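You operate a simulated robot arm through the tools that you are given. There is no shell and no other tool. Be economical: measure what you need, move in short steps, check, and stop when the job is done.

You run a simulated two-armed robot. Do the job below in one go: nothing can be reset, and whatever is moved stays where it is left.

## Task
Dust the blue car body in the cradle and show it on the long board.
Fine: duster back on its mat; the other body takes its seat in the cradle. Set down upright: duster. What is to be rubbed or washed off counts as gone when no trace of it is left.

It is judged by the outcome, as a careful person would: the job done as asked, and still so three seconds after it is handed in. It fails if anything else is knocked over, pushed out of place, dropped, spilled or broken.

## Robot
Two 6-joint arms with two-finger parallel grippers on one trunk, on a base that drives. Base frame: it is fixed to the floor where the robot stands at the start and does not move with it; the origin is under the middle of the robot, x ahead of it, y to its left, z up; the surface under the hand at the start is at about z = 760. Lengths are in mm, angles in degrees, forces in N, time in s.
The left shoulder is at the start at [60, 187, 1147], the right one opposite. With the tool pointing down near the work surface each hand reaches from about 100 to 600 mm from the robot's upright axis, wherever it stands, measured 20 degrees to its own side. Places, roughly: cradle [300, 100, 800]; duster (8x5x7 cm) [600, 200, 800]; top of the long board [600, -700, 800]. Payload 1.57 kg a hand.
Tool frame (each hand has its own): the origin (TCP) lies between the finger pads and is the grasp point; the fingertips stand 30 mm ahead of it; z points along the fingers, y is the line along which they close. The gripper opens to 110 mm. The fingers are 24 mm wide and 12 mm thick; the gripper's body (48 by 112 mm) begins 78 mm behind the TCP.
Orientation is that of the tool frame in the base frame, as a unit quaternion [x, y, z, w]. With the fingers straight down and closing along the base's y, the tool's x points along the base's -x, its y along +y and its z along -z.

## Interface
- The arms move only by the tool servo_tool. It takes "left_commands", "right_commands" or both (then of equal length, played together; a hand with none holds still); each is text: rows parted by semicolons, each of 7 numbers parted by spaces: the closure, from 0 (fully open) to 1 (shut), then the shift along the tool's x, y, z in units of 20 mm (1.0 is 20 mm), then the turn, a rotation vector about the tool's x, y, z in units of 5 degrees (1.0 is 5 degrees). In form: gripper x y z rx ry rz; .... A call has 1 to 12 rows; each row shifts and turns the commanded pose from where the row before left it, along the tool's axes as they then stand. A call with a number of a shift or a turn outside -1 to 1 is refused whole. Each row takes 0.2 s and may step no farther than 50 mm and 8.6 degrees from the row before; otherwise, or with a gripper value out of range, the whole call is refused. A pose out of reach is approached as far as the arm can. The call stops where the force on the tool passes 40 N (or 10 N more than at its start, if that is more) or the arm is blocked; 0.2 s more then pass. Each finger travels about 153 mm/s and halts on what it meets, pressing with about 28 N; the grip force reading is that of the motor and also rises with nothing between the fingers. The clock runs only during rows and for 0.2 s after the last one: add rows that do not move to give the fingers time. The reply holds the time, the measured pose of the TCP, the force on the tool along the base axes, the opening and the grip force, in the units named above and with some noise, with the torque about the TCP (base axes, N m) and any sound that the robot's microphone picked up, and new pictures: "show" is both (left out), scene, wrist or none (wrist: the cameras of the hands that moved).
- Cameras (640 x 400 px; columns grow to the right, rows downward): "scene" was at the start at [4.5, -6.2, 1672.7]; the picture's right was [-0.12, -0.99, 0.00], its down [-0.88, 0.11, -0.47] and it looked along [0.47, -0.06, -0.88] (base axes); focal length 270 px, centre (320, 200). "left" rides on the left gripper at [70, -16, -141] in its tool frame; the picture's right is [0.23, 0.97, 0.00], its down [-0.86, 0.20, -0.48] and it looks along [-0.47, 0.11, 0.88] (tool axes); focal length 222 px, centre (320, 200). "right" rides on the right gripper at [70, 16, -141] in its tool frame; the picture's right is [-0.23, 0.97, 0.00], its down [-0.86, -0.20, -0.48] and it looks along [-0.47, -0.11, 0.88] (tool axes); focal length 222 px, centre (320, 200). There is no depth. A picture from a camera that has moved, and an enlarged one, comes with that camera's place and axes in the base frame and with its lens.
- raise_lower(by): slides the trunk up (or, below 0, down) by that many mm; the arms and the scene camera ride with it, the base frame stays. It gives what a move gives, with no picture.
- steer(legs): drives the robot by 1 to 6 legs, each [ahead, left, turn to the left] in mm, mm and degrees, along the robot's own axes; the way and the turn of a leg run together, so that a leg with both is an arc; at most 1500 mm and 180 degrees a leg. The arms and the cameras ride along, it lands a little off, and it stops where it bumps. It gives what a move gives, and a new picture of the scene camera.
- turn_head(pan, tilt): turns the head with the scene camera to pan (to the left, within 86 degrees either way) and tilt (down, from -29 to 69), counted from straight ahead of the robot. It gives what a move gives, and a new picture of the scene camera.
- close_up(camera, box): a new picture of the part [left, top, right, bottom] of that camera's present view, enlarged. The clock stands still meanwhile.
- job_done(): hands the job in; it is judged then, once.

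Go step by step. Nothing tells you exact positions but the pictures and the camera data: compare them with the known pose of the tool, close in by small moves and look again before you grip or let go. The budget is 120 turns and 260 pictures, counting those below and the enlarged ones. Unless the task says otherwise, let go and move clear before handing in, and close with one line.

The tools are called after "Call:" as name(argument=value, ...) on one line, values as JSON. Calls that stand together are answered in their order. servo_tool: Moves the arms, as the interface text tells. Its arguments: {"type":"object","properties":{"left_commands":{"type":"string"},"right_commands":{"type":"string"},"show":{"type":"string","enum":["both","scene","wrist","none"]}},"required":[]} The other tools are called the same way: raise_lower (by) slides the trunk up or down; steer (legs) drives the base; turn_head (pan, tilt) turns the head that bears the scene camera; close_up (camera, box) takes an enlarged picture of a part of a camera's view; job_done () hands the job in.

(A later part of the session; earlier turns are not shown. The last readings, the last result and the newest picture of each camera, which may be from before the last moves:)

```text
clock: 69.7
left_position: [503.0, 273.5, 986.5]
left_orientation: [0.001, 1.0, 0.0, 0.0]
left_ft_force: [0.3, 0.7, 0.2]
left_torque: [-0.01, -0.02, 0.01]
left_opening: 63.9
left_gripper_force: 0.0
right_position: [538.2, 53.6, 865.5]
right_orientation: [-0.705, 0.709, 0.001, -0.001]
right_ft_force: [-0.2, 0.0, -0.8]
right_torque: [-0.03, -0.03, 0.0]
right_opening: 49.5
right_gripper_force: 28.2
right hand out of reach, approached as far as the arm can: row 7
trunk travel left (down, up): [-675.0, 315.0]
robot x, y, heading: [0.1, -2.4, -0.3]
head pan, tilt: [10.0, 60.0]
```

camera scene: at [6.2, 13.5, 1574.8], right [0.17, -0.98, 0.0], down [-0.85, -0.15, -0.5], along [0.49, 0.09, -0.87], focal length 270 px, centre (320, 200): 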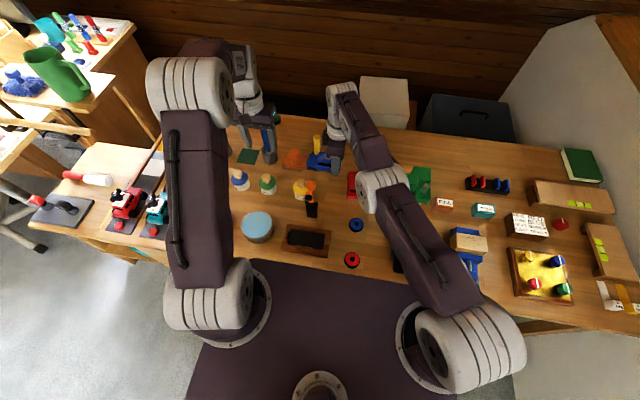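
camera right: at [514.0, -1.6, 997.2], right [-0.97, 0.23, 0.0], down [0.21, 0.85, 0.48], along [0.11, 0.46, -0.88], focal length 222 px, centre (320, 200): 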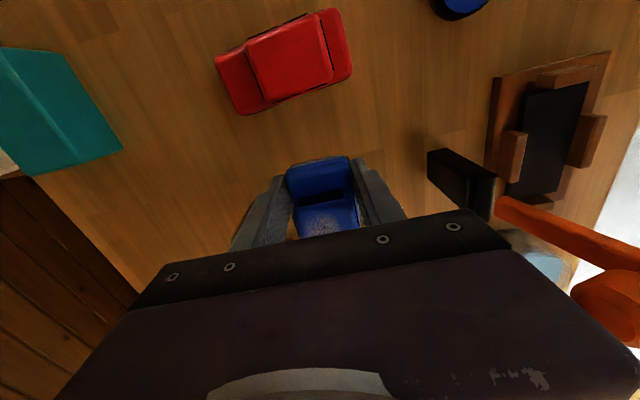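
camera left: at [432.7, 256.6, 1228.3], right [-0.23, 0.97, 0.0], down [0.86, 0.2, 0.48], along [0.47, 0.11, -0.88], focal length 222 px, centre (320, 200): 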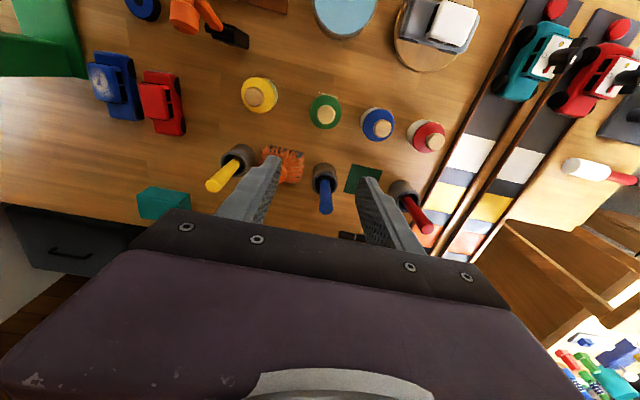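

Small steps do work now; continue inching back along -x.

Call:
servo_tool(right_commands="0.7 0 0.1 0 0 0 0;0.7 0 0.1 0 0 0 0;0.7 0 0.1 0 0 0 0;0.7 0 0.1 0 0 0 0;0.7 0 0.1 0 0 0 0;0.7 0 0.1 0 0 0 0;0.7 0 0.1 0 0 0 0;0.7 0 0.1 0 0 0 0;0.7 0 0.1 0 0 0 0;0.7 0 0.1 0 0 0 0;0.7 0 0.1 0 0 0 0;0.7 0 0.1 0 0 0 0", show="none")

```text
clock: 72.3
left_position: [503.5, 273.3, 985.0]
left_orientation: [0.0, 1.0, -0.001, 0.0]
left_ft_force: [0.4, -0.1, -0.7]
left_torque: [-0.02, 0.0, 0.0]
left_opening: 63.8
left_gripper_force: 0.1
right_position: [533.8, 63.4, 864.5]
right_orientation: [-0.705, 0.709, 0.001, -0.003]
right_ft_force: [-0.7, -0.1, -1.0]
right_torque: [-0.01, 0.03, 0.0]
right_opening: 49.3
right_gripper_force: 28.0
right hand out of reach, approached as far as the arm can: row 2, 4, 6, 8, 10, 12
trunk travel left (down, up): [-675.0, 315.0]
robot x, y, heading: [-0.4, -0.6, 0.0]
head pan, tilt: [10.0, 60.0]
```

The wrist is above shoulder level; raising the trunk 60 mm and lowering the hand 60 mm should leave the elbow slightly bent, from where I can retract.

Call:
raise_lower(by=60)

Call:
servo_tool(right_commands="0.7 0 0 0.5 0 0 0;0.7 0 0 0.5 0 0 0;0.7 0 0 0.5 0 0 0;0.7 0 0 0.5 0 0 0;0.7 0 0 0.5 0 0 0;0.7 0.05 0.1 0.3 0 0 0;0.7 0.05 0.1 0 0 0 0;0.7 0.05 0.1 0 0 0 0;0.7 0.1 0.2 0 0 0 0;0.7 0.15 0.3 0 0 0 0;0.7 0.2 0.4 0 0 0 0;0.7 0.2 0.4 0 0 0 0", show="none")

```text
clock: 73.3
left_position: [502.2, 272.5, 1046.7]
left_orientation: [0.0, 1.0, 0.0, -0.001]
left_ft_force: [0.0, -0.1, 0.2]
left_torque: [0.02, -0.02, -0.02]
left_opening: 63.9
left_gripper_force: 0.1
right_position: [534.7, 61.6, 925.0]
right_orientation: [-0.706, 0.709, 0.001, -0.002]
right_ft_force: [-0.8, -0.3, -1.3]
right_torque: [-0.04, 0.01, 0.03]
right_opening: 48.9
right_gripper_force: 28.2
trunk travel left (down, up): [-735.0, 255.0]
robot x, y, heading: [-5.0, -2.0, 0.1]
head pan, tilt: [10.0, 60.0]
```

```text
clock: 75.9
left_position: [503.3, 272.5, 1046.4]
left_orientation: [0.0, 1.0, 0.0, 0.0]
left_ft_force: [0.8, -0.3, -0.2]
left_torque: [-0.02, 0.01, 0.04]
left_opening: 64.0
left_gripper_force: 0.1
right_position: [527.8, 59.0, 868.4]
right_orientation: [-0.705, 0.709, 0.0, -0.001]
right_ft_force: [0.2, 0.0, 0.0]
right_torque: [-0.04, -0.02, 0.0]
right_opening: 49.2
right_gripper_force: 27.8
right hand out of reach, approached as far as the arm can: row 5, 9, 10, 11, 12
trunk travel left (down, up): [-735.0, 255.0]
robot x, y, heading: [0.5, 4.8, 0.2]
head pan, tilt: [10.0, 60.0]
```

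Call:
servo_tool(right_commands="0.7 0 0 -1 0 0 0;0.7 0 0 -1 0 0 0;0.7 0 0 -1 0 0 0;0.7 0 0 -1 0 0 0;0.7 0 0 -1 0 0 0;0.7 0 0 -1 0 0 0;0.7 0 0 0 0 0 0", show="none")

Call:
servo_tool(right_commands="0.7 0 0 0.7 0 0 0;0.7 0 0 0.7 0 0 0;0.7 0 0 0.7 0 0 0;0.7 0 0 0.7 0 0 0;0.7 0 0 0.7 0 0 0;0.7 0.2 0.4 0 0 0 0;0.7 0.2 0.4 0 0 0 0;0.7 0.2 0.4 0 0 0 0;0.7 0 0 0 0 0 0", show="none")

```text
clock: 77.5
left_position: [501.9, 273.3, 1045.2]
left_orientation: [0.0, 1.0, 0.0, -0.002]
left_ft_force: [0.3, 0.8, -0.4]
left_torque: [-0.01, -0.02, 0.0]
left_opening: 63.9
left_gripper_force: 0.1
right_position: [535.8, 62.3, 989.3]
right_orientation: [-0.705, 0.709, 0.0, -0.001]
right_ft_force: [0.4, -0.2, -1.2]
right_torque: [-0.04, 0.02, 0.04]
right_opening: 48.8
right_gripper_force: 27.7
right hand out of reach, approached as far as the arm can: row 2, 4
trunk travel left (down, up): [-735.0, 255.0]
robot x, y, heading: [-3.5, -1.9, 0.0]
head pan, tilt: [10.0, 60.0]
```

```text
clock: 79.5
left_position: [503.1, 273.5, 1045.3]
left_orientation: [0.0, 1.0, -0.001, 0.0]
left_ft_force: [0.1, 0.3, -0.6]
left_torque: [0.03, 0.0, 0.04]
left_opening: 64.2
left_gripper_force: 0.0
right_position: [533.2, 62.5, 917.5]
right_orientation: [-0.705, 0.709, 0.001, -0.002]
right_ft_force: [0.7, 0.4, -0.9]
right_torque: [-0.06, 0.01, 0.0]
right_opening: 49.1
right_gripper_force: 27.7
right hand out of reach, approached as far as the arm can: row 6, 7, 8
trunk travel left (down, up): [-735.0, 255.0]
robot x, y, heading: [-1.5, -1.2, 0.0]
head pan, tilt: [10.0, 60.0]
```

I'll climb well above shoulder level so the reach limit pulls the hand inward, then come down inside the limit.

Call:
servo_tool(right_commands="0.7 0 0 -1 0 0 0;0.7 0 0 -1 0 0 0;0.7 0 0 -1 0 0 0;0.7 0 0 -1 0 0 0;0.7 0 0 -1 0 0 0;0.7 0 0 -1 0 0 0;0.7 0 0 -1 0 0 0;0.7 0 0 -1 0 0 0;0.7 0 0 -1 0 0 0;0.7 0 0 -1 0 0 0;0.7 0 0 -1 0 0 0;0.7 0 0 -1 0 0 0", show="scene")

```text
clock: 82.1
left_position: [502.7, 272.4, 1046.3]
left_orientation: [0.0, 1.0, 0.0, -0.001]
left_ft_force: [-0.3, -0.7, 0.8]
left_torque: [0.02, 0.01, -0.04]
left_opening: 64.2
left_gripper_force: 0.0
right_position: [507.5, 47.9, 1149.1]
right_orientation: [-0.705, 0.709, 0.0, -0.001]
right_ft_force: [-1.5, 0.3, -0.2]
right_torque: [-0.07, -0.01, 0.03]
right_opening: 49.3
right_gripper_force: 28.0
right hand out of reach, approached as far as the arm can: row 7, 8, 9, 10, 11, 12
trunk travel left (down, up): [-735.0, 255.0]
robot x, y, heading: [-0.1, -0.2, 0.1]
head pan, tilt: [10.0, 60.0]
camera scene: at [5.6, 13.1, 1634.8], right [0.17, -0.98, 0.0], down [-0.85, -0.15, -0.5], along [0.49, 0.09, -0.87], focal length 270 px, centre (320, 200)
```

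scene: 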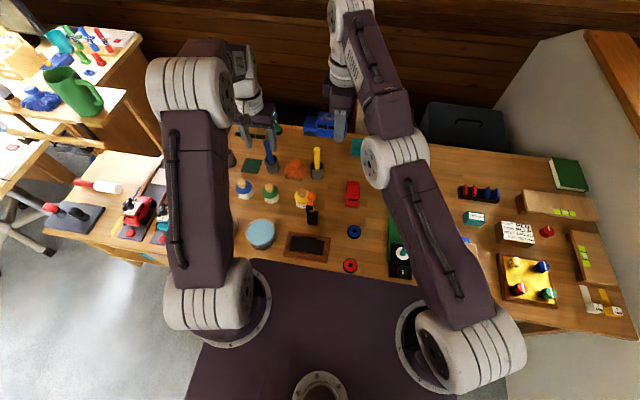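

Call:
servo_tool(right_commands="0.7 0 0 1 0 0 0;0.7 0 0 1 0 0 0;0.7 0 0 1 0 0 0;0.7 0 0 1 0 0 0;0.7 0 0 1 0 0 0;0.7 0 0 1 0 0 0;0.7 0 0.2 0 0 0 0;0.7 0 0.4 0 0 0 0;0.7 0 0.6 0 0 0 0;0.7 0 0.8 0 0 0 0;0.7 0 0 0 0 0 0", show="none")

```text
clock: 84.5
left_position: [503.3, 273.3, 1046.5]
left_orientation: [0.0, 1.0, 0.0, -0.002]
left_ft_force: [-0.8, -0.5, 0.8]
left_torque: [0.03, -0.01, -0.03]
left_opening: 64.0
left_gripper_force: 0.0
right_position: [523.7, 74.5, 1038.4]
right_orientation: [-0.705, 0.709, 0.002, -0.003]
right_ft_force: [0.8, 0.5, -0.8]
right_torque: [-0.1, -0.02, 0.0]
right_opening: 49.2
right_gripper_force: 28.2
right hand out of reach, approached as far as the arm can: row 1, 2, 3, 4, 5, 6, 7, 8, 9, 10
trunk travel left (down, up): [-735.0, 255.0]
robot x, y, heading: [-0.7, 1.3, 0.1]
head pan, tilt: [10.0, 60.0]
```

Call:
servo_tool(right_commands="0.7 0.5 1 1 0 0 0;0.7 0.5 1 1 0 0 0;0.7 0.5 1 1 0 0 0;0.7 0.5 1 1 0 0 0;0.7 0 0 0 0 0 0", show="none")

Call:
servo_tool(right_commands="0.7 0.5 1 -1 0 0 0;0.7 0.5 1 -1 0 0 0;0.7 0.5 1 -1 0 0 0;0.7 0.5 1 -1 0 0 0;0.7 0 0 0 0 0 0", show="none")

```text
clock: 85.7
left_position: [502.9, 273.2, 1046.2]
left_orientation: [0.0, 1.0, 0.0, 0.0]
left_ft_force: [-0.6, 0.2, 0.6]
left_torque: [-0.03, 0.0, 0.0]
left_opening: 64.0
left_gripper_force: 0.0
right_position: [525.7, 78.5, 991.3]
right_orientation: [-0.706, 0.708, 0.002, -0.003]
right_ft_force: [0.2, -0.1, -1.3]
right_torque: [-0.05, 0.0, 0.01]
right_opening: 49.5
right_gripper_force: 28.4
right hand out of reach, approached as far as the arm can: row 1, 2, 3, 4
trunk travel left (down, up): [-735.0, 255.0]
robot x, y, heading: [3.3, -1.8, 0.0]
head pan, tilt: [10.0, 60.0]
```

```text
clock: 86.9
left_position: [502.0, 273.7, 1045.8]
left_orientation: [0.0, 1.0, 0.0, -0.001]
left_ft_force: [0.2, 0.0, -0.3]
left_torque: [0.02, -0.02, -0.01]
left_opening: 63.8
left_gripper_force: 0.1
right_position: [511.7, 77.7, 1080.7]
right_orientation: [-0.705, 0.709, 0.001, -0.003]
right_ft_force: [-0.4, 0.5, -1.1]
right_torque: [-0.04, -0.01, 0.0]
right_opening: 49.2
right_gripper_force: 28.0
right hand out of reach, approached as far as the arm can: row 1, 2, 3, 4
trunk travel left (down, up): [-735.0, 255.0]
robot x, y, heading: [-1.8, -2.3, -0.1]
head pan, tilt: [10.0, 60.0]
```

Call:
servo_tool(right_commands="0.7 0 0 0 0 1 0;0.7 0 0 0 0 1 0;0.7 0 0 0 0 1 0;0.7 0 0 0 0 1 0;0.7 0 0 0 0 1 0;0.7 0 0 0 0 1 0;0.7 0 0 0 0 0 0", show="none")

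Call:
close_up(camera="scene", box=[280, 0, 560, 400])

```text
clock: 88.5
left_position: [502.9, 272.4, 1045.1]
left_orientation: [0.001, 1.0, 0.0, 0.0]
left_ft_force: [-0.5, -0.2, 0.2]
left_torque: [0.0, 0.02, -0.04]
left_opening: 63.9
left_gripper_force: 0.0
right_position: [458.7, 45.3, 1065.8]
right_orientation: [-0.681, 0.685, -0.182, -0.186]
right_ft_force: [0.8, 0.3, -1.8]
right_torque: [-0.04, -0.01, 0.01]
right_opening: 49.2
right_gripper_force: 28.3
right hand out of reach, approached as far as the arm can: row 1, 2, 3, 4, 5, 6
trunk travel left (down, up): [-735.0, 255.0]
robot x, y, heading: [3.1, 0.1, 0.1]
head pan, tilt: [10.0, 60.0]
```

```text
1.00 times, centred on (420, 200) of scene (not enlarged: the box is as wide or as high as the picture)
camera zoom: at [6.4, 13.1, 1634.8], right [0.17, -0.98, 0.0], down [-0.85, -0.15, -0.5], along [0.49, 0.09, -0.87], focal length 270 px, centre (220, 200)
```

zoom: 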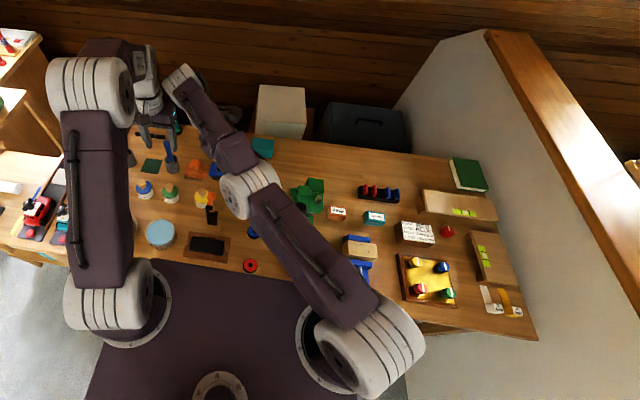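

The tilt let the hand come inward. Now test translating inward from this tilted pose.

Call:
servo_tool(right_commands="0.7 0 0.5 0 0 0 0;0.7 0 1 0 0 0 0;0.7 0 1 0 0 0 0;0.7 0 0 0 0 0 0", show="none")

```text
clock: 89.5
left_position: [503.8, 273.4, 1045.5]
left_orientation: [-0.001, 1.0, 0.0, -0.001]
left_ft_force: [-0.7, 0.3, 1.6]
left_torque: [0.01, 0.0, 0.03]
left_opening: 63.8
left_gripper_force: 0.1
right_position: [439.8, 68.1, 1053.5]
right_orientation: [-0.682, 0.684, -0.181, -0.184]
right_ft_force: [0.1, 0.4, -0.6]
right_torque: [-0.03, -0.02, 0.0]
right_opening: 49.1
right_gripper_force: 27.6
right hand out of reach, approached as far as the arm can: row 1, 2, 3
trunk travel left (down, up): [-735.0, 255.0]
robot x, y, heading: [-1.1, 0.9, -0.0]
head pan, tilt: [10.0, 60.0]
```

The elbow still seems locked straight. I'll tilt back the other way past vertical to try to break the singular posture.

Call:
servo_tool(right_commands="0.7 0 0 0 0 -1 0;0.7 0 0 0 0 -1 0;0.7 0 0 0 0 -1 0;0.7 0 0 0 0 -1 0;0.7 0 0 0 0 -1 0;0.7 0 0 0 0 -1 0;0.7 0 0 0 0 0 0", show="none")

```text
clock: 91.1
left_position: [502.1, 274.1, 1047.1]
left_orientation: [0.001, 1.0, 0.0, -0.001]
left_ft_force: [-0.6, 1.0, -0.8]
left_torque: [-0.05, -0.05, 0.0]
left_opening: 64.1
left_gripper_force: 0.1
right_position: [447.4, 101.8, 1194.7]
right_orientation: [-0.705, 0.709, 0.001, -0.008]
right_ft_force: [-0.1, 0.4, 0.0]
right_torque: [-0.04, -0.03, -0.02]
right_opening: 49.2
right_gripper_force: 28.2
right hand out of reach, approached as far as the arm can: row 1, 2, 3, 4, 5, 6
trunk travel left (down, up): [-735.0, 255.0]
robot x, y, heading: [0.3, 0.2, -0.1]
head pan, tilt: [10.0, 60.0]
```

I worked out the IK quirk: only an in-plane pitch plus inward pull will flex the elbow. Applying that combination now.

Call:
servo_tool(right_commands="0.7 0.8 1 0 -0.8 0.6 0;0.7 0.8 1 0 -0.8 0.6 0;0.7 0.8 1 0 -0.8 0.6 0;0.7 0.8 1 0 -0.8 0.6 0;0.7 0 0 0 0 0 0", show="none")

```text
clock: 92.3
left_position: [504.0, 273.2, 1044.8]
left_orientation: [0.0, 1.0, 0.001, -0.001]
left_ft_force: [0.0, -0.1, -0.2]
left_torque: [0.01, 0.04, 0.0]
left_opening: 63.9
left_gripper_force: 0.0
right_position: [395.1, 56.8, 1167.9]
right_orientation: [-0.695, 0.697, 0.025, -0.174]
right_ft_force: [0.5, -0.8, -0.5]
right_torque: [-0.02, 0.02, -0.05]
right_opening: 49.0
right_gripper_force: 27.5
right hand out of reach, approached as far as the arm can: row 1, 2
trunk travel left (down, up): [-735.0, 255.0]
robot x, y, heading: [1.2, -0.6, 0.4]
head pan, tilt: [10.0, 60.0]
```

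It worked: rows 3–4 were reached. Continue inward, then untilt.

Call:
servo_tool(right_commands="0.7 0.5 0.8 0 0 0 0;0.7 0.5 0.8 0 0 0 0;0.7 0 0 0 0.8 -0.6 0;0.7 0 0 0 0.8 -0.6 0;0.7 0 0 0 0.8 -0.6 0;0.7 0 0 0 0.8 -0.6 0;0.7 0 0 0 0 0 0", show="both")

```text
clock: 93.9
left_position: [503.1, 273.6, 1045.9]
left_orientation: [0.001, 1.0, 0.001, -0.001]
left_ft_force: [0.4, 1.5, -0.3]
left_torque: [0.03, 0.04, -0.02]
left_opening: 64.0
left_gripper_force: 0.1
right_position: [363.1, 39.3, 1181.1]
right_orientation: [-0.705, 0.709, 0.001, 0.0]
right_ft_force: [0.6, 0.3, 0.1]
right_torque: [-0.07, -0.02, 0.03]
right_opening: 49.3
right_gripper_force: 28.3
trunk travel left (down, up): [-735.0, 255.0]
robot x, y, heading: [0.8, -2.0, -0.2]
head pan, tilt: [10.0, 60.0]
camera scene: at [6.7, 13.6, 1634.8], right [0.17, -0.98, 0.0], down [-0.85, -0.15, -0.5], along [0.49, 0.09, -0.87], focal length 270 px, centre (320, 200)
camera right: at [347.1, -30.2, 1322.8], right [-0.97, 0.23, 0.0], down [0.2, 0.85, 0.48], along [0.11, 0.47, -0.88], focal length 222 px, centre (320, 200)
```

scene: 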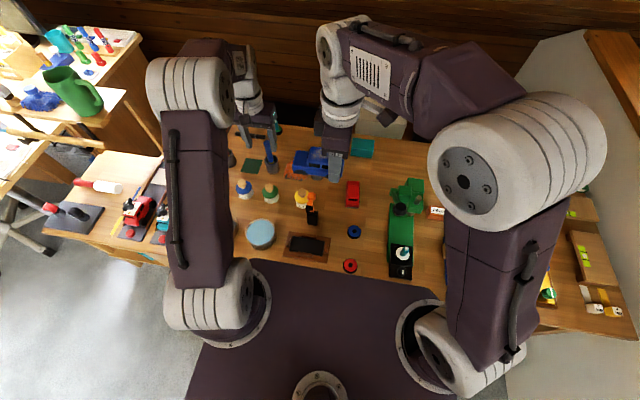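
right: 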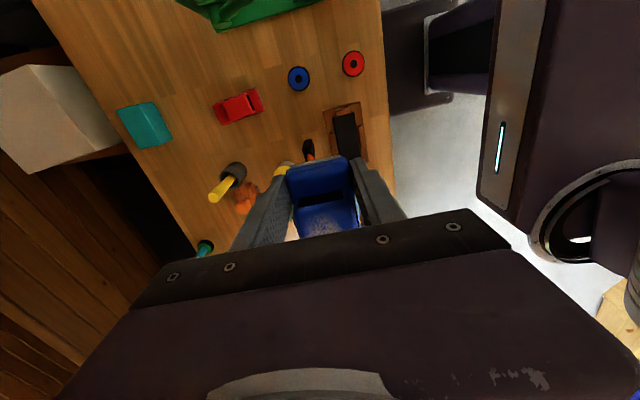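

The arm is free and bent again. Now over to the patch [470,34], then straight down in stages.

Call:
servo_tool(right_commands="0.7 0.27 -0.9 0.5 0 0 0;0.7 0 -0.9 1 0 0 0;0.7 0 -0.9 1 0 0 0;0.7 0 -0.9 1 0 0 0;0.7 0 -0.9 1 0 0 0;0.7 0 -0.85 1 0 0 0;0.7 0 0 1 0 0 0;0.7 0 0 1 0 0 0;0.7 0 0 1 0 0 0;0.7 0 0 1 0 0 0;0.7 0 0 1 0 0 0;0.7 0 0 0 0 0 0", show="wrist")

Call:
close_up(camera="left", box=[60, 0, 300, 150])

```text
clock: 96.5
left_position: [502.5, 272.6, 1045.9]
left_orientation: [0.0, 1.0, 0.0, 0.0]
left_ft_force: [-0.3, -0.4, -0.5]
left_torque: [0.02, 0.0, -0.01]
left_opening: 64.2
left_gripper_force: 0.2
right_position: [471.1, 32.8, 970.2]
right_orientation: [-0.705, 0.709, 0.0, -0.001]
right_ft_force: [0.0, 0.0, -0.9]
right_torque: [-0.01, 0.03, -0.02]
right_opening: 49.2
right_gripper_force: 27.6
trunk travel left (down, up): [-735.0, 255.0]
robot x, y, heading: [3.3, -1.2, 0.1]
head pan, tilt: [10.0, 60.0]
camera right: at [453.7, -36.4, 1111.5], right [-0.97, 0.23, 0.0], down [0.21, 0.85, 0.48], along [0.11, 0.46, -0.88], focal length 222 px, centre (320, 200)
```

right: 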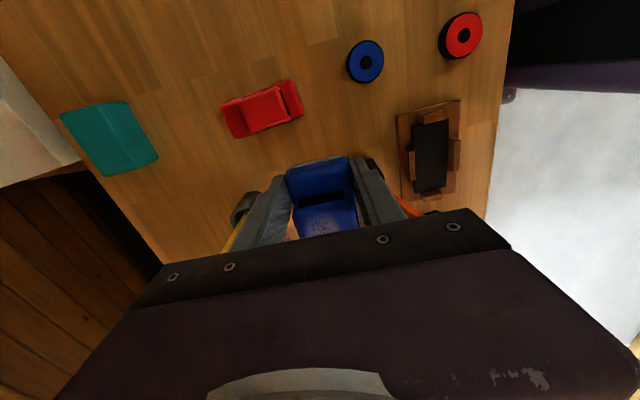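

```text
2.67 times, centred on (180, 75) of left
camera zoom: at [433.0, 256.9, 1187.9], right [-0.23, 0.97, 0.0], down [0.86, 0.2, 0.48], along [0.47, 0.11, -0.88], focal length 592 px, centre (693, 533)
```

zoom: 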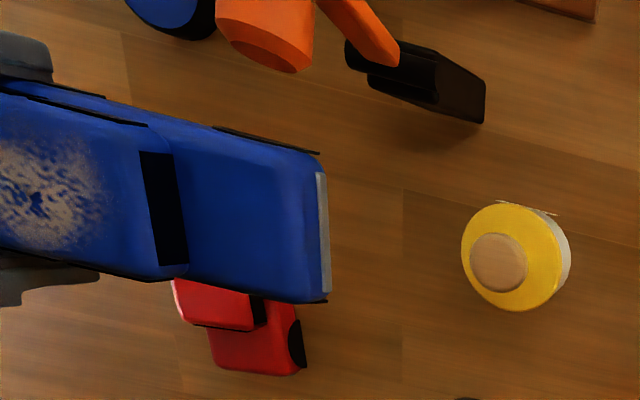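

The left camera suggests the offset may already be ~40 mm. I'll go to the cradle at a safe height and judge clearance with the drill chuck there.

Call:
servo_tool(right_commands="0.7 0 0 -1 0 0 0;0.7 0 0.5 -1 0 0 0;0.7 -0.5 1 -0.5 0 0 0;0.7 -0.5 1 0 0 0 0;0.7 -0.5 1 0 0 0 0;0.7 -0.5 1 0 0 0 0;0.7 0 1 0 0 0 0;0.7 0 1 0 0 0 0;0.7 0 1 0 0 0 0;0.7 0 0.4 0 0 0 0;0.7 0 0 1 0 0 0;0.7 0 0 1 0 0 0", show="none")

Call:
servo_tool(right_commands="0.7 0 0 1 0 0 0;0.7 0 0 1 0 0 0;0.7 0 0 1 0 0 0;0.7 0 0 0 0 0 0", show="wrist")

Call:
close_up(camera="right", box=[180, 60, 460, 235])

Call:
close_up(camera="scene", box=[270, 190, 350, 270])

Call:
close_up(camera="left", box=[100, 0, 340, 120])

```text
clock: 99.1
left_position: [502.3, 273.2, 1045.6]
left_orientation: [0.0, 1.0, 0.001, -0.001]
left_ft_force: [0.6, 0.3, -0.5]
left_torque: [0.04, -0.03, -0.01]
left_opening: 64.0
left_gripper_force: 0.0
right_position: [314.3, 72.8, 981.5]
right_orientation: [-0.705, 0.709, 0.001, -0.001]
right_ft_force: [0.3, 0.7, -1.2]
right_torque: [-0.06, 0.0, 0.0]
right_opening: 49.2
right_gripper_force: 27.6
trunk travel left (down, up): [-735.0, 255.0]
robot x, y, heading: [-2.7, 0.2, 0.1]
head pan, tilt: [10.0, 60.0]
```

```text
clock: 100.1
left_position: [502.5, 273.5, 1045.9]
left_orientation: [0.001, 1.0, 0.001, 0.001]
left_ft_force: [0.2, 0.8, 0.5]
left_torque: [0.0, 0.02, -0.01]
left_opening: 63.9
left_gripper_force: 0.1
right_position: [310.8, 72.6, 921.4]
right_orientation: [-0.705, 0.709, 0.001, -0.002]
right_ft_force: [-0.9, -0.8, -0.3]
right_torque: [0.0, 0.03, 0.02]
right_opening: 48.9
right_gripper_force: 28.6
trunk travel left (down, up): [-735.0, 255.0]
robot x, y, heading: [2.9, 2.0, -0.2]
head pan, tilt: [10.0, 60.0]
camera right: at [294.1, 4.2, 1063.1], right [-0.97, 0.23, 0.0], down [0.2, 0.85, 0.48], along [0.11, 0.46, -0.88], focal length 222 px, centre (320, 200)
```

right: 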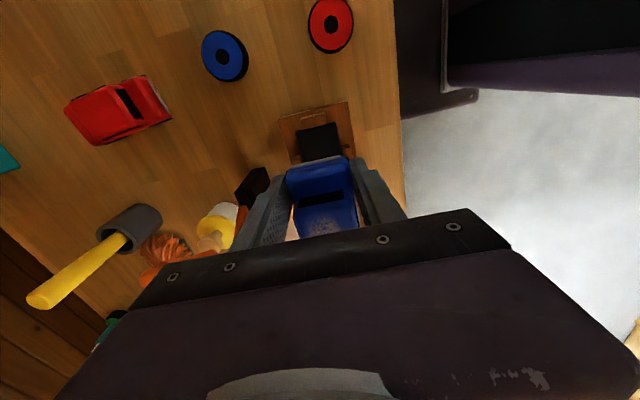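

```text
2.29 times, centred on (320, 148) of right
camera zoom: at [294.1, 4.2, 1063.1], right [-0.97, 0.23, 0.0], down [0.2, 0.85, 0.48], along [0.11, 0.46, -0.88], focal length 508 px, centre (320, 320)
```

zoom: 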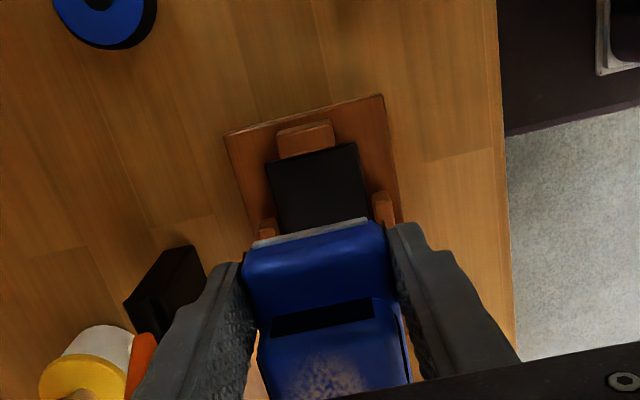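

```text
5.00 times, centred on (310, 230) of scene
camera zoom: at [6.2, 13.3, 1634.8], right [0.17, -0.98, 0.0], down [-0.85, -0.15, -0.5], along [0.49, 0.09, -0.87], focal length 1347 px, centre (370, 50)
```

zoom: 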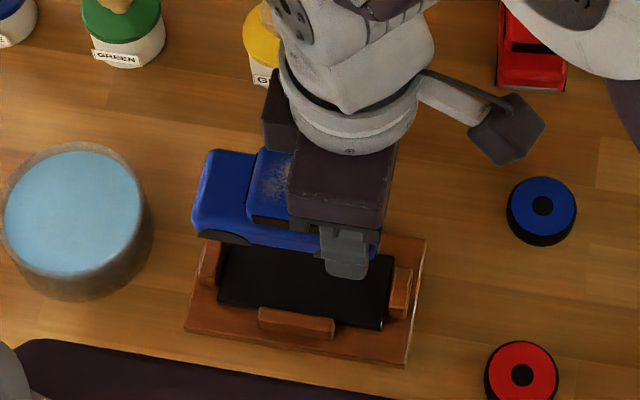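

```text
2.67 times, centred on (220, 60) of left
camera zoom: at [433.1, 257.0, 1187.9], right [-0.23, 0.97, 0.0], down [0.86, 0.2, 0.48], along [0.47, 0.11, -0.88], focal length 592 px, centre (587, 573)
```

zoom: 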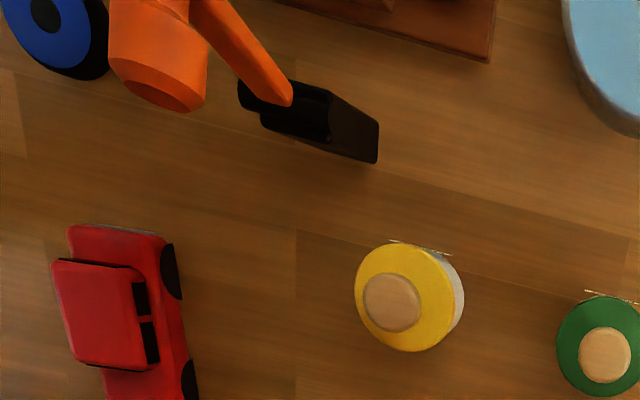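

By both views the body is within a few mm of the pad, and the gripper edge (y≈95) clears the chuck (y≥100). Small correction and lower.

Call:
servo_tool(right_commands="0.7 0.1 -0.13 1 0 0 0;0.7 0 0 1 0 0 0;0.7 0 0 1 0 0 0;0.7 0 0 1 0 0 0;0.7 0 0 0 0 0 0", show="none")

Call:
close_up(camera="right", box=[180, 60, 460, 235])

Call:
close_up(camera="scene", box=[270, 200, 350, 270])

```text
clock: 101.3
left_position: [502.6, 273.9, 1046.0]
left_orientation: [0.0, 1.0, 0.0, 0.0]
left_ft_force: [-0.3, -0.2, 0.8]
left_torque: [0.01, 0.01, 0.05]
left_opening: 64.0
left_gripper_force: 0.1
right_position: [314.9, 73.5, 841.7]
right_orientation: [-0.705, 0.709, 0.002, -0.002]
right_ft_force: [0.8, 0.8, -1.0]
right_torque: [-0.03, 0.0, 0.02]
right_opening: 49.2
right_gripper_force: 28.3
trunk travel left (down, up): [-735.0, 255.0]
robot x, y, heading: [1.5, -0.9, 0.0]
head pan, tilt: [10.0, 60.0]
```

```text
2.29 times, centred on (320, 148) of right
camera zoom: at [298.4, 3.1, 982.6], right [-0.97, 0.23, 0.0], down [0.2, 0.85, 0.48], along [0.11, 0.46, -0.88], focal length 508 px, centre (320, 320)
```

zoom: 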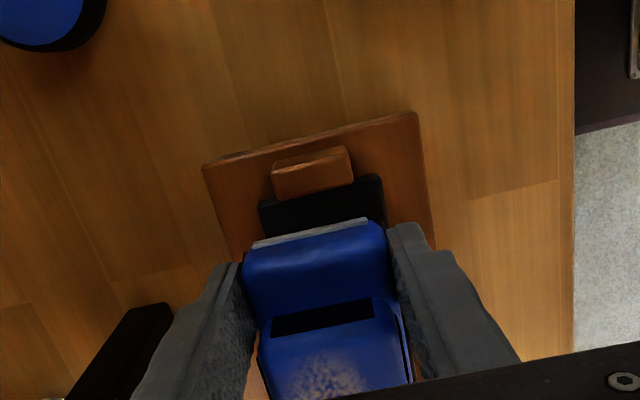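

```text
5.71 times, centred on (310, 235) of scene
camera zoom: at [5.9, 13.2, 1634.8], right [0.17, -0.98, 0.0], down [-0.85, -0.15, -0.5], along [0.49, 0.09, -0.87], focal length 1540 px, centre (377, 0)
```

zoom: 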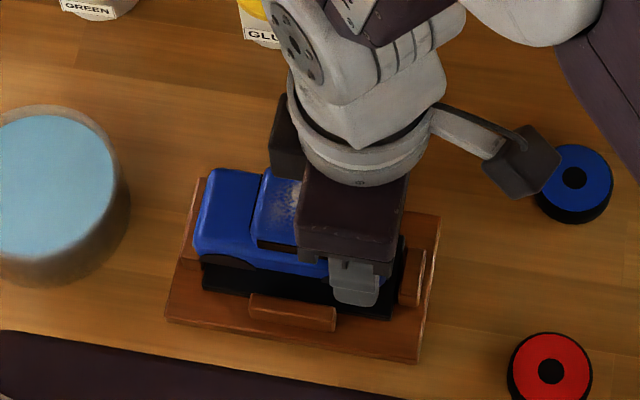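

Aligned with pad in both views. Lowering to contact in small steps.

Call:
servo_tool(right_commands="0.7 0 0 0.7 0 0 0;0.7 0 0 0.5 0 0 0;0.7 0 0 0.2 0 0 0;0.7 0 0 0.1 0 0 0;0.7 0 0 0 0 0 0", show="none")

Call:
close_up(camera="right", box=[180, 60, 460, 235])

Call:
close_up(camera="scene", box=[270, 200, 350, 270])

```text
clock: 101.9
left_position: [501.0, 272.1, 1046.7]
left_orientation: [0.0, 1.0, 0.001, 0.0]
left_ft_force: [0.1, -0.2, -0.7]
left_torque: [-0.01, 0.06, 0.01]
left_opening: 63.9
left_gripper_force: 0.1
right_position: [314.4, 72.1, 821.2]
right_orientation: [-0.705, 0.709, 0.0, 0.001]
right_ft_force: [-6.2, -6.6, 26.0]
right_torque: [0.07, -0.54, -0.01]
right_opening: 49.3
right_gripper_force: 27.8
trunk travel left (down, up): [-735.0, 255.0]
robot x, y, heading: [-0.8, -0.9, 0.2]
head pan, tilt: [10.0, 60.0]
stopped in row 3 (right hand): the force on the tool passed its limit at 59 N (the readings are from after the stop); the commanded pose is now the measured one
```

```text
2.29 times, centred on (320, 148) of right
camera zoom: at [297.2, 2.7, 963.1], right [-0.97, 0.23, 0.0], down [0.2, 0.85, 0.48], along [0.11, 0.47, -0.88], focal length 508 px, centre (320, 320)
```

zoom: 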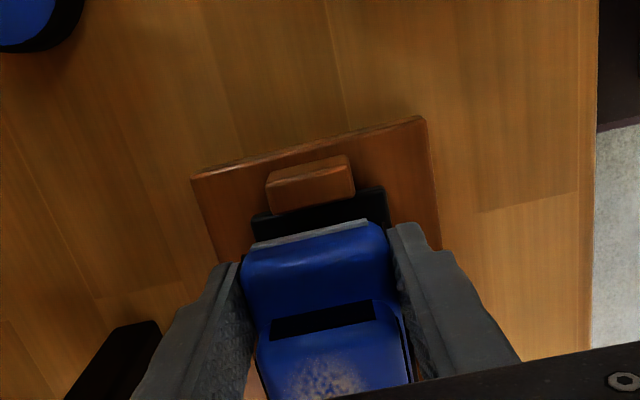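

```text
5.71 times, centred on (310, 235) of scene
camera zoom: at [3.0, 11.4, 1635.2], right [0.17, -0.98, 0.0], down [-0.85, -0.15, -0.5], along [0.49, 0.09, -0.86], focal length 1540 px, centre (377, 0)
```

zoom: 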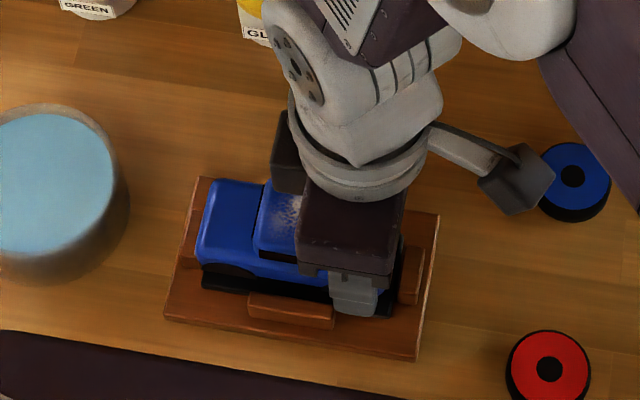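

The finger's corner met the side block, and both views say the body should shift about 3 mm toward -y, which fixes both. Lift slightly, shift, lower again.

Call:
servo_tool(right_commands="0.7 0 0 -0.4 0 0 0;0.7 0.18 0.02 0 0 0 0;0.7 0 0 0 0 0 0;0.7 0 0 0.3 0 0 0;0.7 0 0 0.2 0 0 0;0.7 0 0 0.2 0 0 0;0.7 0 0 0.1 0 0 0;0.7 0 0 0 0 0 0", show="none")

Call:
close_up(camera="right", box=[180, 60, 460, 235])

Call:
close_up(camera="scene", box=[270, 200, 350, 270])

```text
clock: 103.7
left_position: [500.6, 272.2, 1046.8]
left_orientation: [0.0, 1.0, 0.001, 0.0]
left_ft_force: [0.2, -0.2, -1.0]
left_torque: [0.03, 0.02, 0.0]
left_opening: 63.9
left_gripper_force: 0.1
right_position: [314.4, 68.9, 812.9]
right_orientation: [-0.705, 0.709, 0.0, 0.001]
right_ft_force: [-4.0, -2.2, 18.4]
right_torque: [0.22, -0.39, 0.0]
right_opening: 49.4
right_gripper_force: 28.1
trunk travel left (down, up): [-735.0, 255.0]
robot x, y, heading: [0.5, -1.4, 0.0]
head pan, tilt: [10.0, 60.0]
```

```text
2.29 times, centred on (320, 148) of right
camera zoom: at [297.3, -0.5, 954.1], right [-0.97, 0.23, 0.0], down [0.2, 0.85, 0.48], along [0.11, 0.47, -0.88], focal length 508 px, centre (320, 320)
```

zoom: 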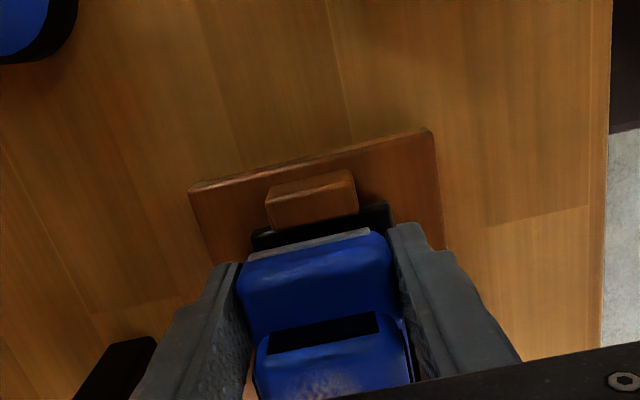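

```text
5.71 times, centred on (310, 235) of scene
camera zoom: at [3.5, 12.7, 1634.9], right [0.17, -0.98, 0.0], down [-0.85, -0.15, -0.5], along [0.49, 0.09, -0.87], focal length 1540 px, centre (377, 0)
```

zoom: 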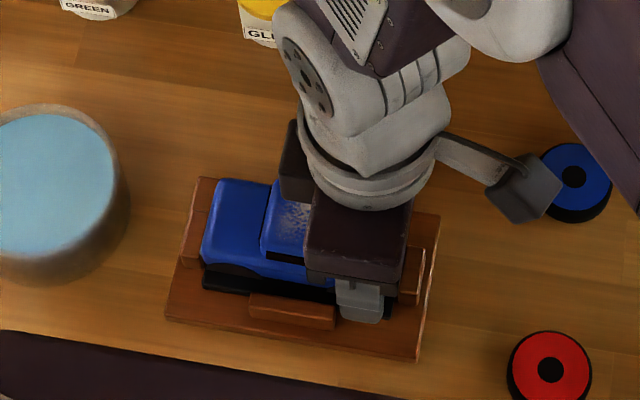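

Contact is on the +x side block, and the right camera shows the body ~2–3 mm too far +x. Lift, shift -x 3.5 mm, and lower again.

Call:
servo_tool(right_commands="0.7 0 0 -0.4 0 0 0;0.7 0 0.18 0 0 0 0;0.7 0 0 0 0 0 0;0.7 0 0 0.3 0 0 0;0.7 0 0 0.15 0 0 0;0.7 0 0 0.15 0 0 0;0.7 0 0 0.1 0 0 0;0.7 0 0 0 0 0 0", show="none")

Call:
close_up(camera="right", box=[180, 60, 460, 235])

Call:
close_up(camera="scene", box=[270, 200, 350, 270])

```text
clock: 105.3
left_position: [499.2, 272.9, 1048.1]
left_orientation: [0.0, 1.0, 0.0, 0.001]
left_ft_force: [-1.1, 0.2, 0.3]
left_torque: [-0.02, -0.01, 0.0]
left_opening: 64.2
left_gripper_force: 0.0
right_position: [312.3, 69.7, 810.4]
right_orientation: [-0.706, 0.709, 0.0, 0.002]
right_ft_force: [-3.5, -6.8, 34.7]
right_torque: [-0.53, 1.05, 0.09]
right_opening: 49.4
right_gripper_force: 28.0
trunk travel left (down, up): [-735.0, 255.0]
robot x, y, heading: [-1.5, 1.7, 0.1]
head pan, tilt: [10.0, 60.0]
stopped in row 7 (right hand): the force on the tool passed its limit at 45 N (the readings are from after the stop); the commanded pose is now the measured one
```

```text
2.29 times, centred on (320, 148) of right
camera zoom: at [294.3, -0.3, 951.1], right [-0.97, 0.23, 0.0], down [0.2, 0.85, 0.48], along [0.11, 0.47, -0.88], focal length 508 px, centre (320, 320)
```

zoom: 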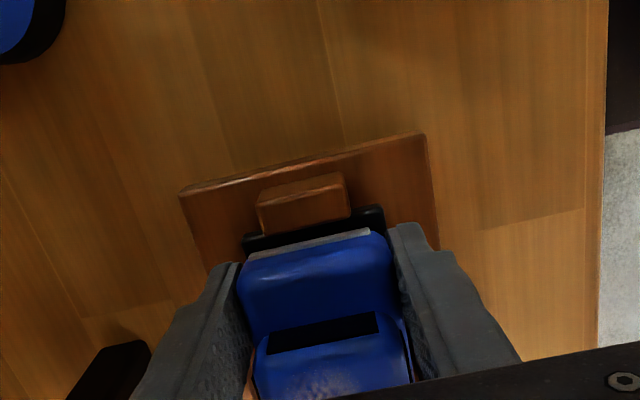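

```text
5.71 times, centred on (310, 235) of scene
camera zoom: at [3.0, 11.9, 1635.3], right [0.17, -0.98, 0.0], down [-0.85, -0.15, -0.5], along [0.49, 0.09, -0.86], focal length 1540 px, centre (377, 0)
```

zoom: 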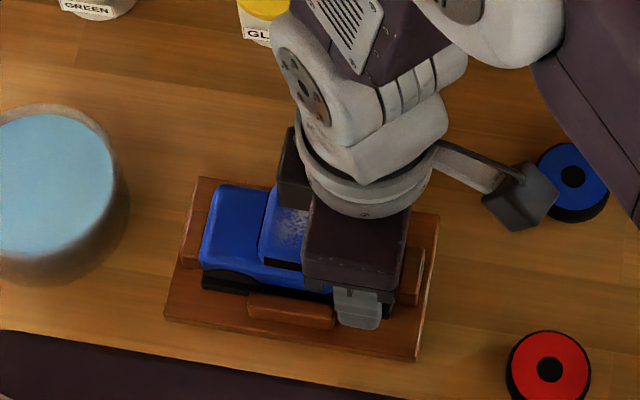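

Now the load is on the pad side, consistent with the body seated (bottom ≈776). Releasing gently.

Call:
servo_tool(right_commands="0.7 0 0 -0.05 0 0 0;0.52 0 0 0 0 0 0;0.5 0 0 0 0 0 0;0.46 0 0 0 0 0 0;0.46 0 0 0 0 0 0", show="none")

Call:
close_up(camera="right", box=[180, 60, 460, 235])

Call:
close_up(camera="scene", box=[270, 200, 350, 270])

```text
clock: 106.5
left_position: [501.5, 271.0, 1049.1]
left_orientation: [0.0, 1.0, 0.0, 0.0]
left_ft_force: [0.1, 0.2, 0.6]
left_torque: [0.0, -0.05, 0.02]
left_opening: 64.3
left_gripper_force: 0.1
right_position: [312.4, 69.4, 810.1]
right_orientation: [-0.705, 0.709, 0.0, 0.004]
right_ft_force: [7.2, -9.1, 38.6]
right_torque: [-0.74, 0.85, 0.4]
right_opening: 52.1
right_gripper_force: 0.1
trunk travel left (down, up): [-735.0, 255.0]
robot x, y, heading: [-1.7, -0.8, -0.0]
head pan, tilt: [10.0, 60.0]
```

```text
2.29 times, centred on (320, 148) of right
camera zoom: at [295.4, -0.9, 950.8], right [-0.97, 0.23, 0.0], down [0.2, 0.85, 0.49], along [0.11, 0.47, -0.87], focal length 508 px, centre (320, 320)
```

zoom: 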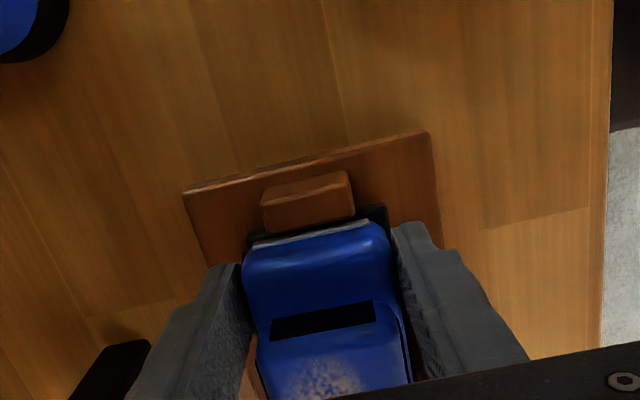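

```text
5.71 times, centred on (310, 235) of scene
camera zoom: at [4.2, 10.4, 1635.0], right [0.17, -0.98, 0.0], down [-0.85, -0.15, -0.5], along [0.49, 0.09, -0.87], focal length 1540 px, centre (377, 0)
```

zoom: 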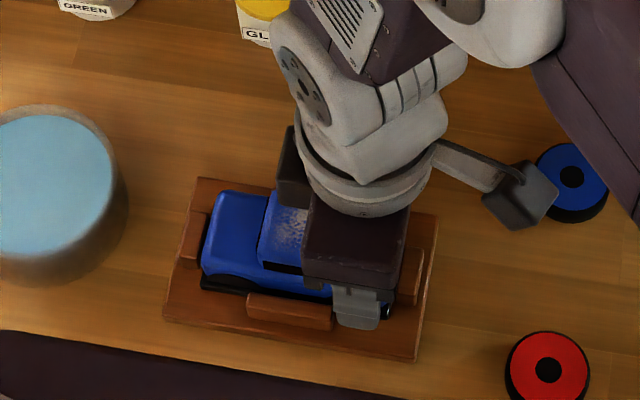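

The body dropped into its seat. A finger still bears on the pad, so raise straight up.

Call:
servo_tool(right_commands="0.46 0 0 -0.3 0 0 0;0.46 0 0 -0.3 0 0 0;0.4 0 0 -0.5 0 0 0;0.4 0 0 -1 0 0 0;0.4 0 0 -1 0 0 0;0.4 0 0 -1 0 0 0;0.4 0 0 -1 0 0 0;0.4 0 0 -1 0 0 0;0.4 0 0 -1 0 0 0;0.4 0 0 -1 0 0 0", show="none")

Call:
close_up(camera="right", box=[180, 60, 460, 235])

Call:
close_up(camera="scene", box=[270, 200, 350, 270])

```text
clock: 108.7
left_position: [503.7, 272.7, 1046.2]
left_orientation: [0.0, 1.0, 0.0, 0.0]
left_ft_force: [0.5, 0.0, 0.5]
left_torque: [0.0, -0.02, 0.02]
left_opening: 64.2
left_gripper_force: 0.1
right_position: [312.3, 67.5, 970.8]
right_orientation: [-0.705, 0.709, 0.0, 0.002]
right_ft_force: [0.2, 0.3, 0.9]
right_torque: [-0.03, -0.04, 0.0]
right_opening: 66.1
right_gripper_force: 0.1
trunk travel left (down, up): [-735.0, 255.0]
robot x, y, heading: [0.4, 1.8, -0.1]
head pan, tilt: [10.0, 60.0]
```

```text
2.29 times, centred on (320, 148) of right
camera zoom: at [294.5, -1.5, 1112.6], right [-0.97, 0.23, 0.0], down [0.2, 0.85, 0.48], along [0.11, 0.47, -0.88], focal length 508 px, centre (320, 320)
```

zoom: 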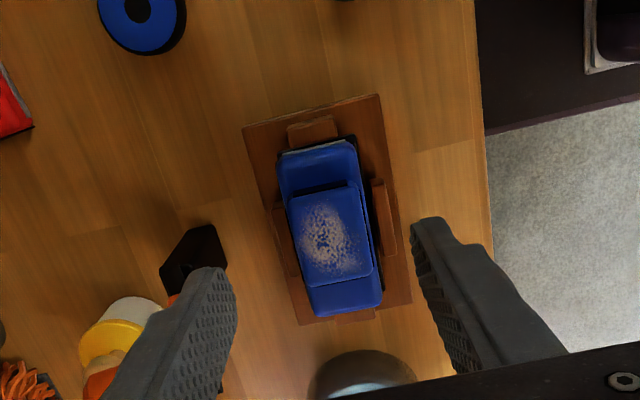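

```text
5.71 times, centred on (310, 235) of scene
camera zoom: at [5.6, 12.9, 1634.8], right [0.17, -0.98, 0.0], down [-0.85, -0.15, -0.5], along [0.49, 0.09, -0.87], focal length 1540 px, centre (377, 0)
```

zoom: 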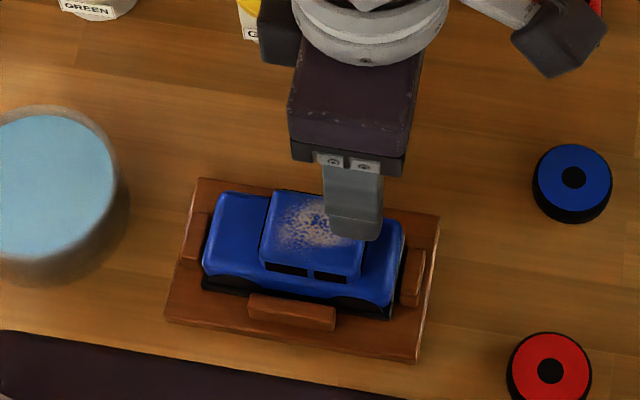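

Blue is properly seated. Now retreat the right hand up and to the right, clear of the lever.

Call:
servo_tool(right_commands="0.4 0 0 -1 0 0 0;0.4 0 0 -1 0 0 0;0.4 0 0 -1 0 0 0;0.4 0 0 -1 0 0 0;0.4 0 0 -1 0 0 0;0.4 0.5 0 -1 0 0 0;0.4 1 0 -1 0 0 0;0.4 1 0 -1 0 0 0;0.4 1 0 0 0 0 0;0.4 1 0 0 0 0 0;0.4 1 0 0 0 0 0;0.4 1 0 0 0 0 0", show="none")

Call:
servo_tool(right_commands="0.4 1 0 0 0 0 0;0.4 1 0 0 0 0 0;0.4 1 0 0 0 0 0;0.4 1 0 0 0 0 0;0.4 1 0 0 0 0 0;0.4 1 0 0 0 0 0;0.4 1 0 0 0 0 0;0.4 0 0 0 0 0 0", show="none")

Call:
turn_head(pan=25, tilt=69)

```text
clock: 111.3
left_position: [503.4, 272.6, 1045.9]
left_orientation: [0.0, 1.0, -0.001, 0.0]
left_ft_force: [0.1, -1.2, -0.2]
left_torque: [-0.02, -0.02, 0.01]
left_opening: 64.1
left_gripper_force: 0.1
right_position: [312.1, -60.8, 1130.3]
right_orientation: [-0.706, 0.708, 0.002, 0.002]
right_ft_force: [1.2, -0.3, 0.2]
right_torque: [-0.03, 0.0, 0.01]
right_opening: 66.4
right_gripper_force: 0.2
trunk travel left (down, up): [-735.0, 255.0]
robot x, y, heading: [-1.1, 1.3, -0.1]
head pan, tilt: [10.0, 60.0]
```

```text
clock: 113.1
left_position: [503.6, 273.8, 1046.5]
left_orientation: [0.0, 1.0, 0.0, -0.001]
left_ft_force: [0.0, -0.1, 0.3]
left_torque: [0.02, 0.04, 0.04]
left_opening: 63.8
left_gripper_force: 0.0
right_position: [314.1, -203.7, 1129.5]
right_orientation: [-0.706, 0.708, 0.001, 0.001]
right_ft_force: [-0.4, -0.4, 0.1]
right_torque: [-0.01, 0.01, 0.02]
right_opening: 66.1
right_gripper_force: 0.1
trunk travel left (down, up): [-735.0, 255.0]
robot x, y, heading: [0.1, 2.2, -0.4]
head pan, tilt: [10.0, 60.0]
```

```text
clock: 113.9
left_position: [502.3, 272.9, 1046.2]
left_orientation: [0.0, 1.0, -0.001, 0.0]
left_ft_force: [0.2, -0.8, 0.5]
left_torque: [-0.04, 0.0, -0.01]
left_opening: 64.2
left_gripper_force: 0.0
right_position: [313.1, -202.7, 1129.2]
right_orientation: [-0.706, 0.708, 0.0, 0.001]
right_ft_force: [0.0, 0.2, 0.7]
right_torque: [0.01, -0.02, 0.01]
right_opening: 65.9
right_gripper_force: 0.1
trunk travel left (down, up): [-735.0, 255.0]
robot x, y, heading: [-0.9, -2.3, 0.0]
head pan, tilt: [25.0, 68.8]
camera scene: at [-8.7, 25.1, 1625.4], right [0.42, -0.91, 0.0], down [-0.85, -0.39, -0.36], along [0.33, 0.15, -0.93], focal length 270 px, centre (320, 200)
```

scene: 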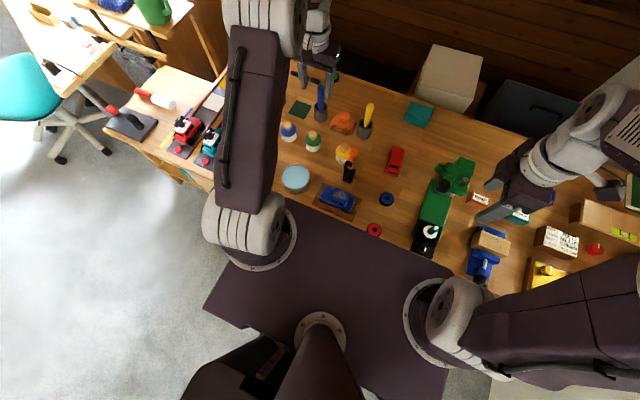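

Next I need the duster, which is ~10 mm beyond vertical reach. I'll creep the base ahead 30 mm and check it doesn't bump.

Call:
steer(legs=[[30, 0, 0]])

```text
clock: 114.7
left_position: [527.1, 271.9, 1048.6]
left_orientation: [0.0, 1.0, -0.001, 0.003]
left_ft_force: [-1.6, 0.0, 0.0]
left_torque: [-0.01, -0.1, 0.0]
left_opening: 64.1
left_gripper_force: 0.0
right_position: [337.7, -203.4, 1132.1]
right_orientation: [-0.706, 0.709, -0.001, 0.004]
right_ft_force: [-0.8, -0.3, 0.2]
right_torque: [-0.02, -0.07, -0.01]
right_opening: 65.9
right_gripper_force: 0.0
trunk travel left (down, up): [-735.0, 255.0]
robot x, y, heading: [34.1, -2.4, 0.2]
head pan, tilt: [25.0, 68.8]
camera scene: at [12.8, 25.0, 1625.4], right [0.42, -0.91, 0.0], down [-0.84, -0.39, -0.37], along [0.33, 0.15, -0.93], focal length 270 px, centre (320, 200)
```

scene: 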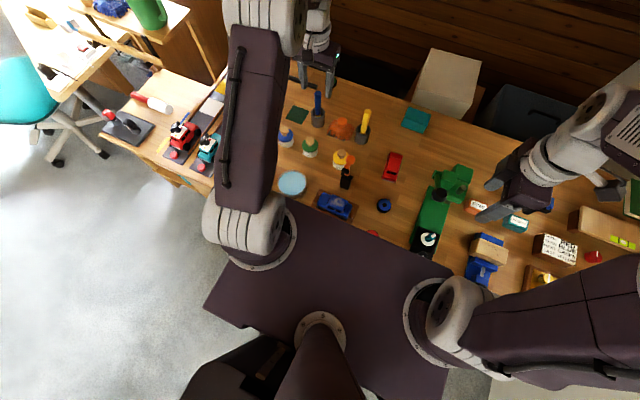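

Call:
steer(legs=[[40, 0, 0]])

Call:
raise_lower(by=-60)

```text
clock: 115.6
left_position: [569.0, 273.0, 1048.6]
left_orientation: [0.001, 1.0, 0.001, 0.002]
left_ft_force: [-0.4, 0.6, -0.1]
left_torque: [0.0, -0.07, -0.02]
left_opening: 63.8
left_gripper_force: 0.1
right_position: [377.2, -203.6, 1131.0]
right_orientation: [-0.705, 0.709, -0.001, 0.004]
right_ft_force: [0.2, 0.4, 0.4]
right_torque: [-0.01, -0.05, 0.02]
right_opening: 66.0
right_gripper_force: 0.1
trunk travel left (down, up): [-735.0, 255.0]
robot x, y, heading: [69.3, 0.6, -0.2]
head pan, tilt: [25.0, 68.8]
camera scene: at [54.6, 25.0, 1625.4], right [0.42, -0.91, 0.0], down [-0.84, -0.39, -0.37], along [0.33, 0.15, -0.93], focal length 270 px, centre (320, 200)
```

scene: 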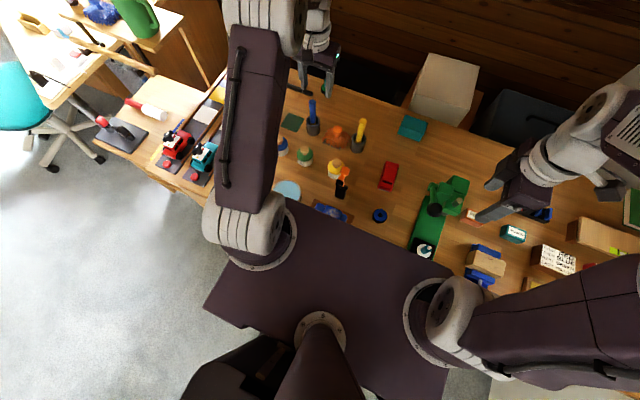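

```text
clock: 116.6
left_position: [572.9, 272.7, 987.5]
left_orientation: [0.001, 1.0, 0.0, 0.0]
left_ft_force: [-0.4, 0.4, 0.6]
left_torque: [0.02, 0.02, 0.01]
left_opening: 64.0
left_gripper_force: 0.0
right_position: [380.8, -203.2, 1070.9]
right_orientation: [-0.706, 0.709, 0.0, 0.003]
right_ft_force: [-0.9, 0.5, 0.2]
right_torque: [-0.02, 0.02, -0.02]
right_opening: 65.9
right_gripper_force: 0.1
trunk travel left (down, up): [-675.0, 315.0]
robot x, y, heading: [68.8, -4.2, -0.2]
head pan, tilt: [25.0, 68.8]
```

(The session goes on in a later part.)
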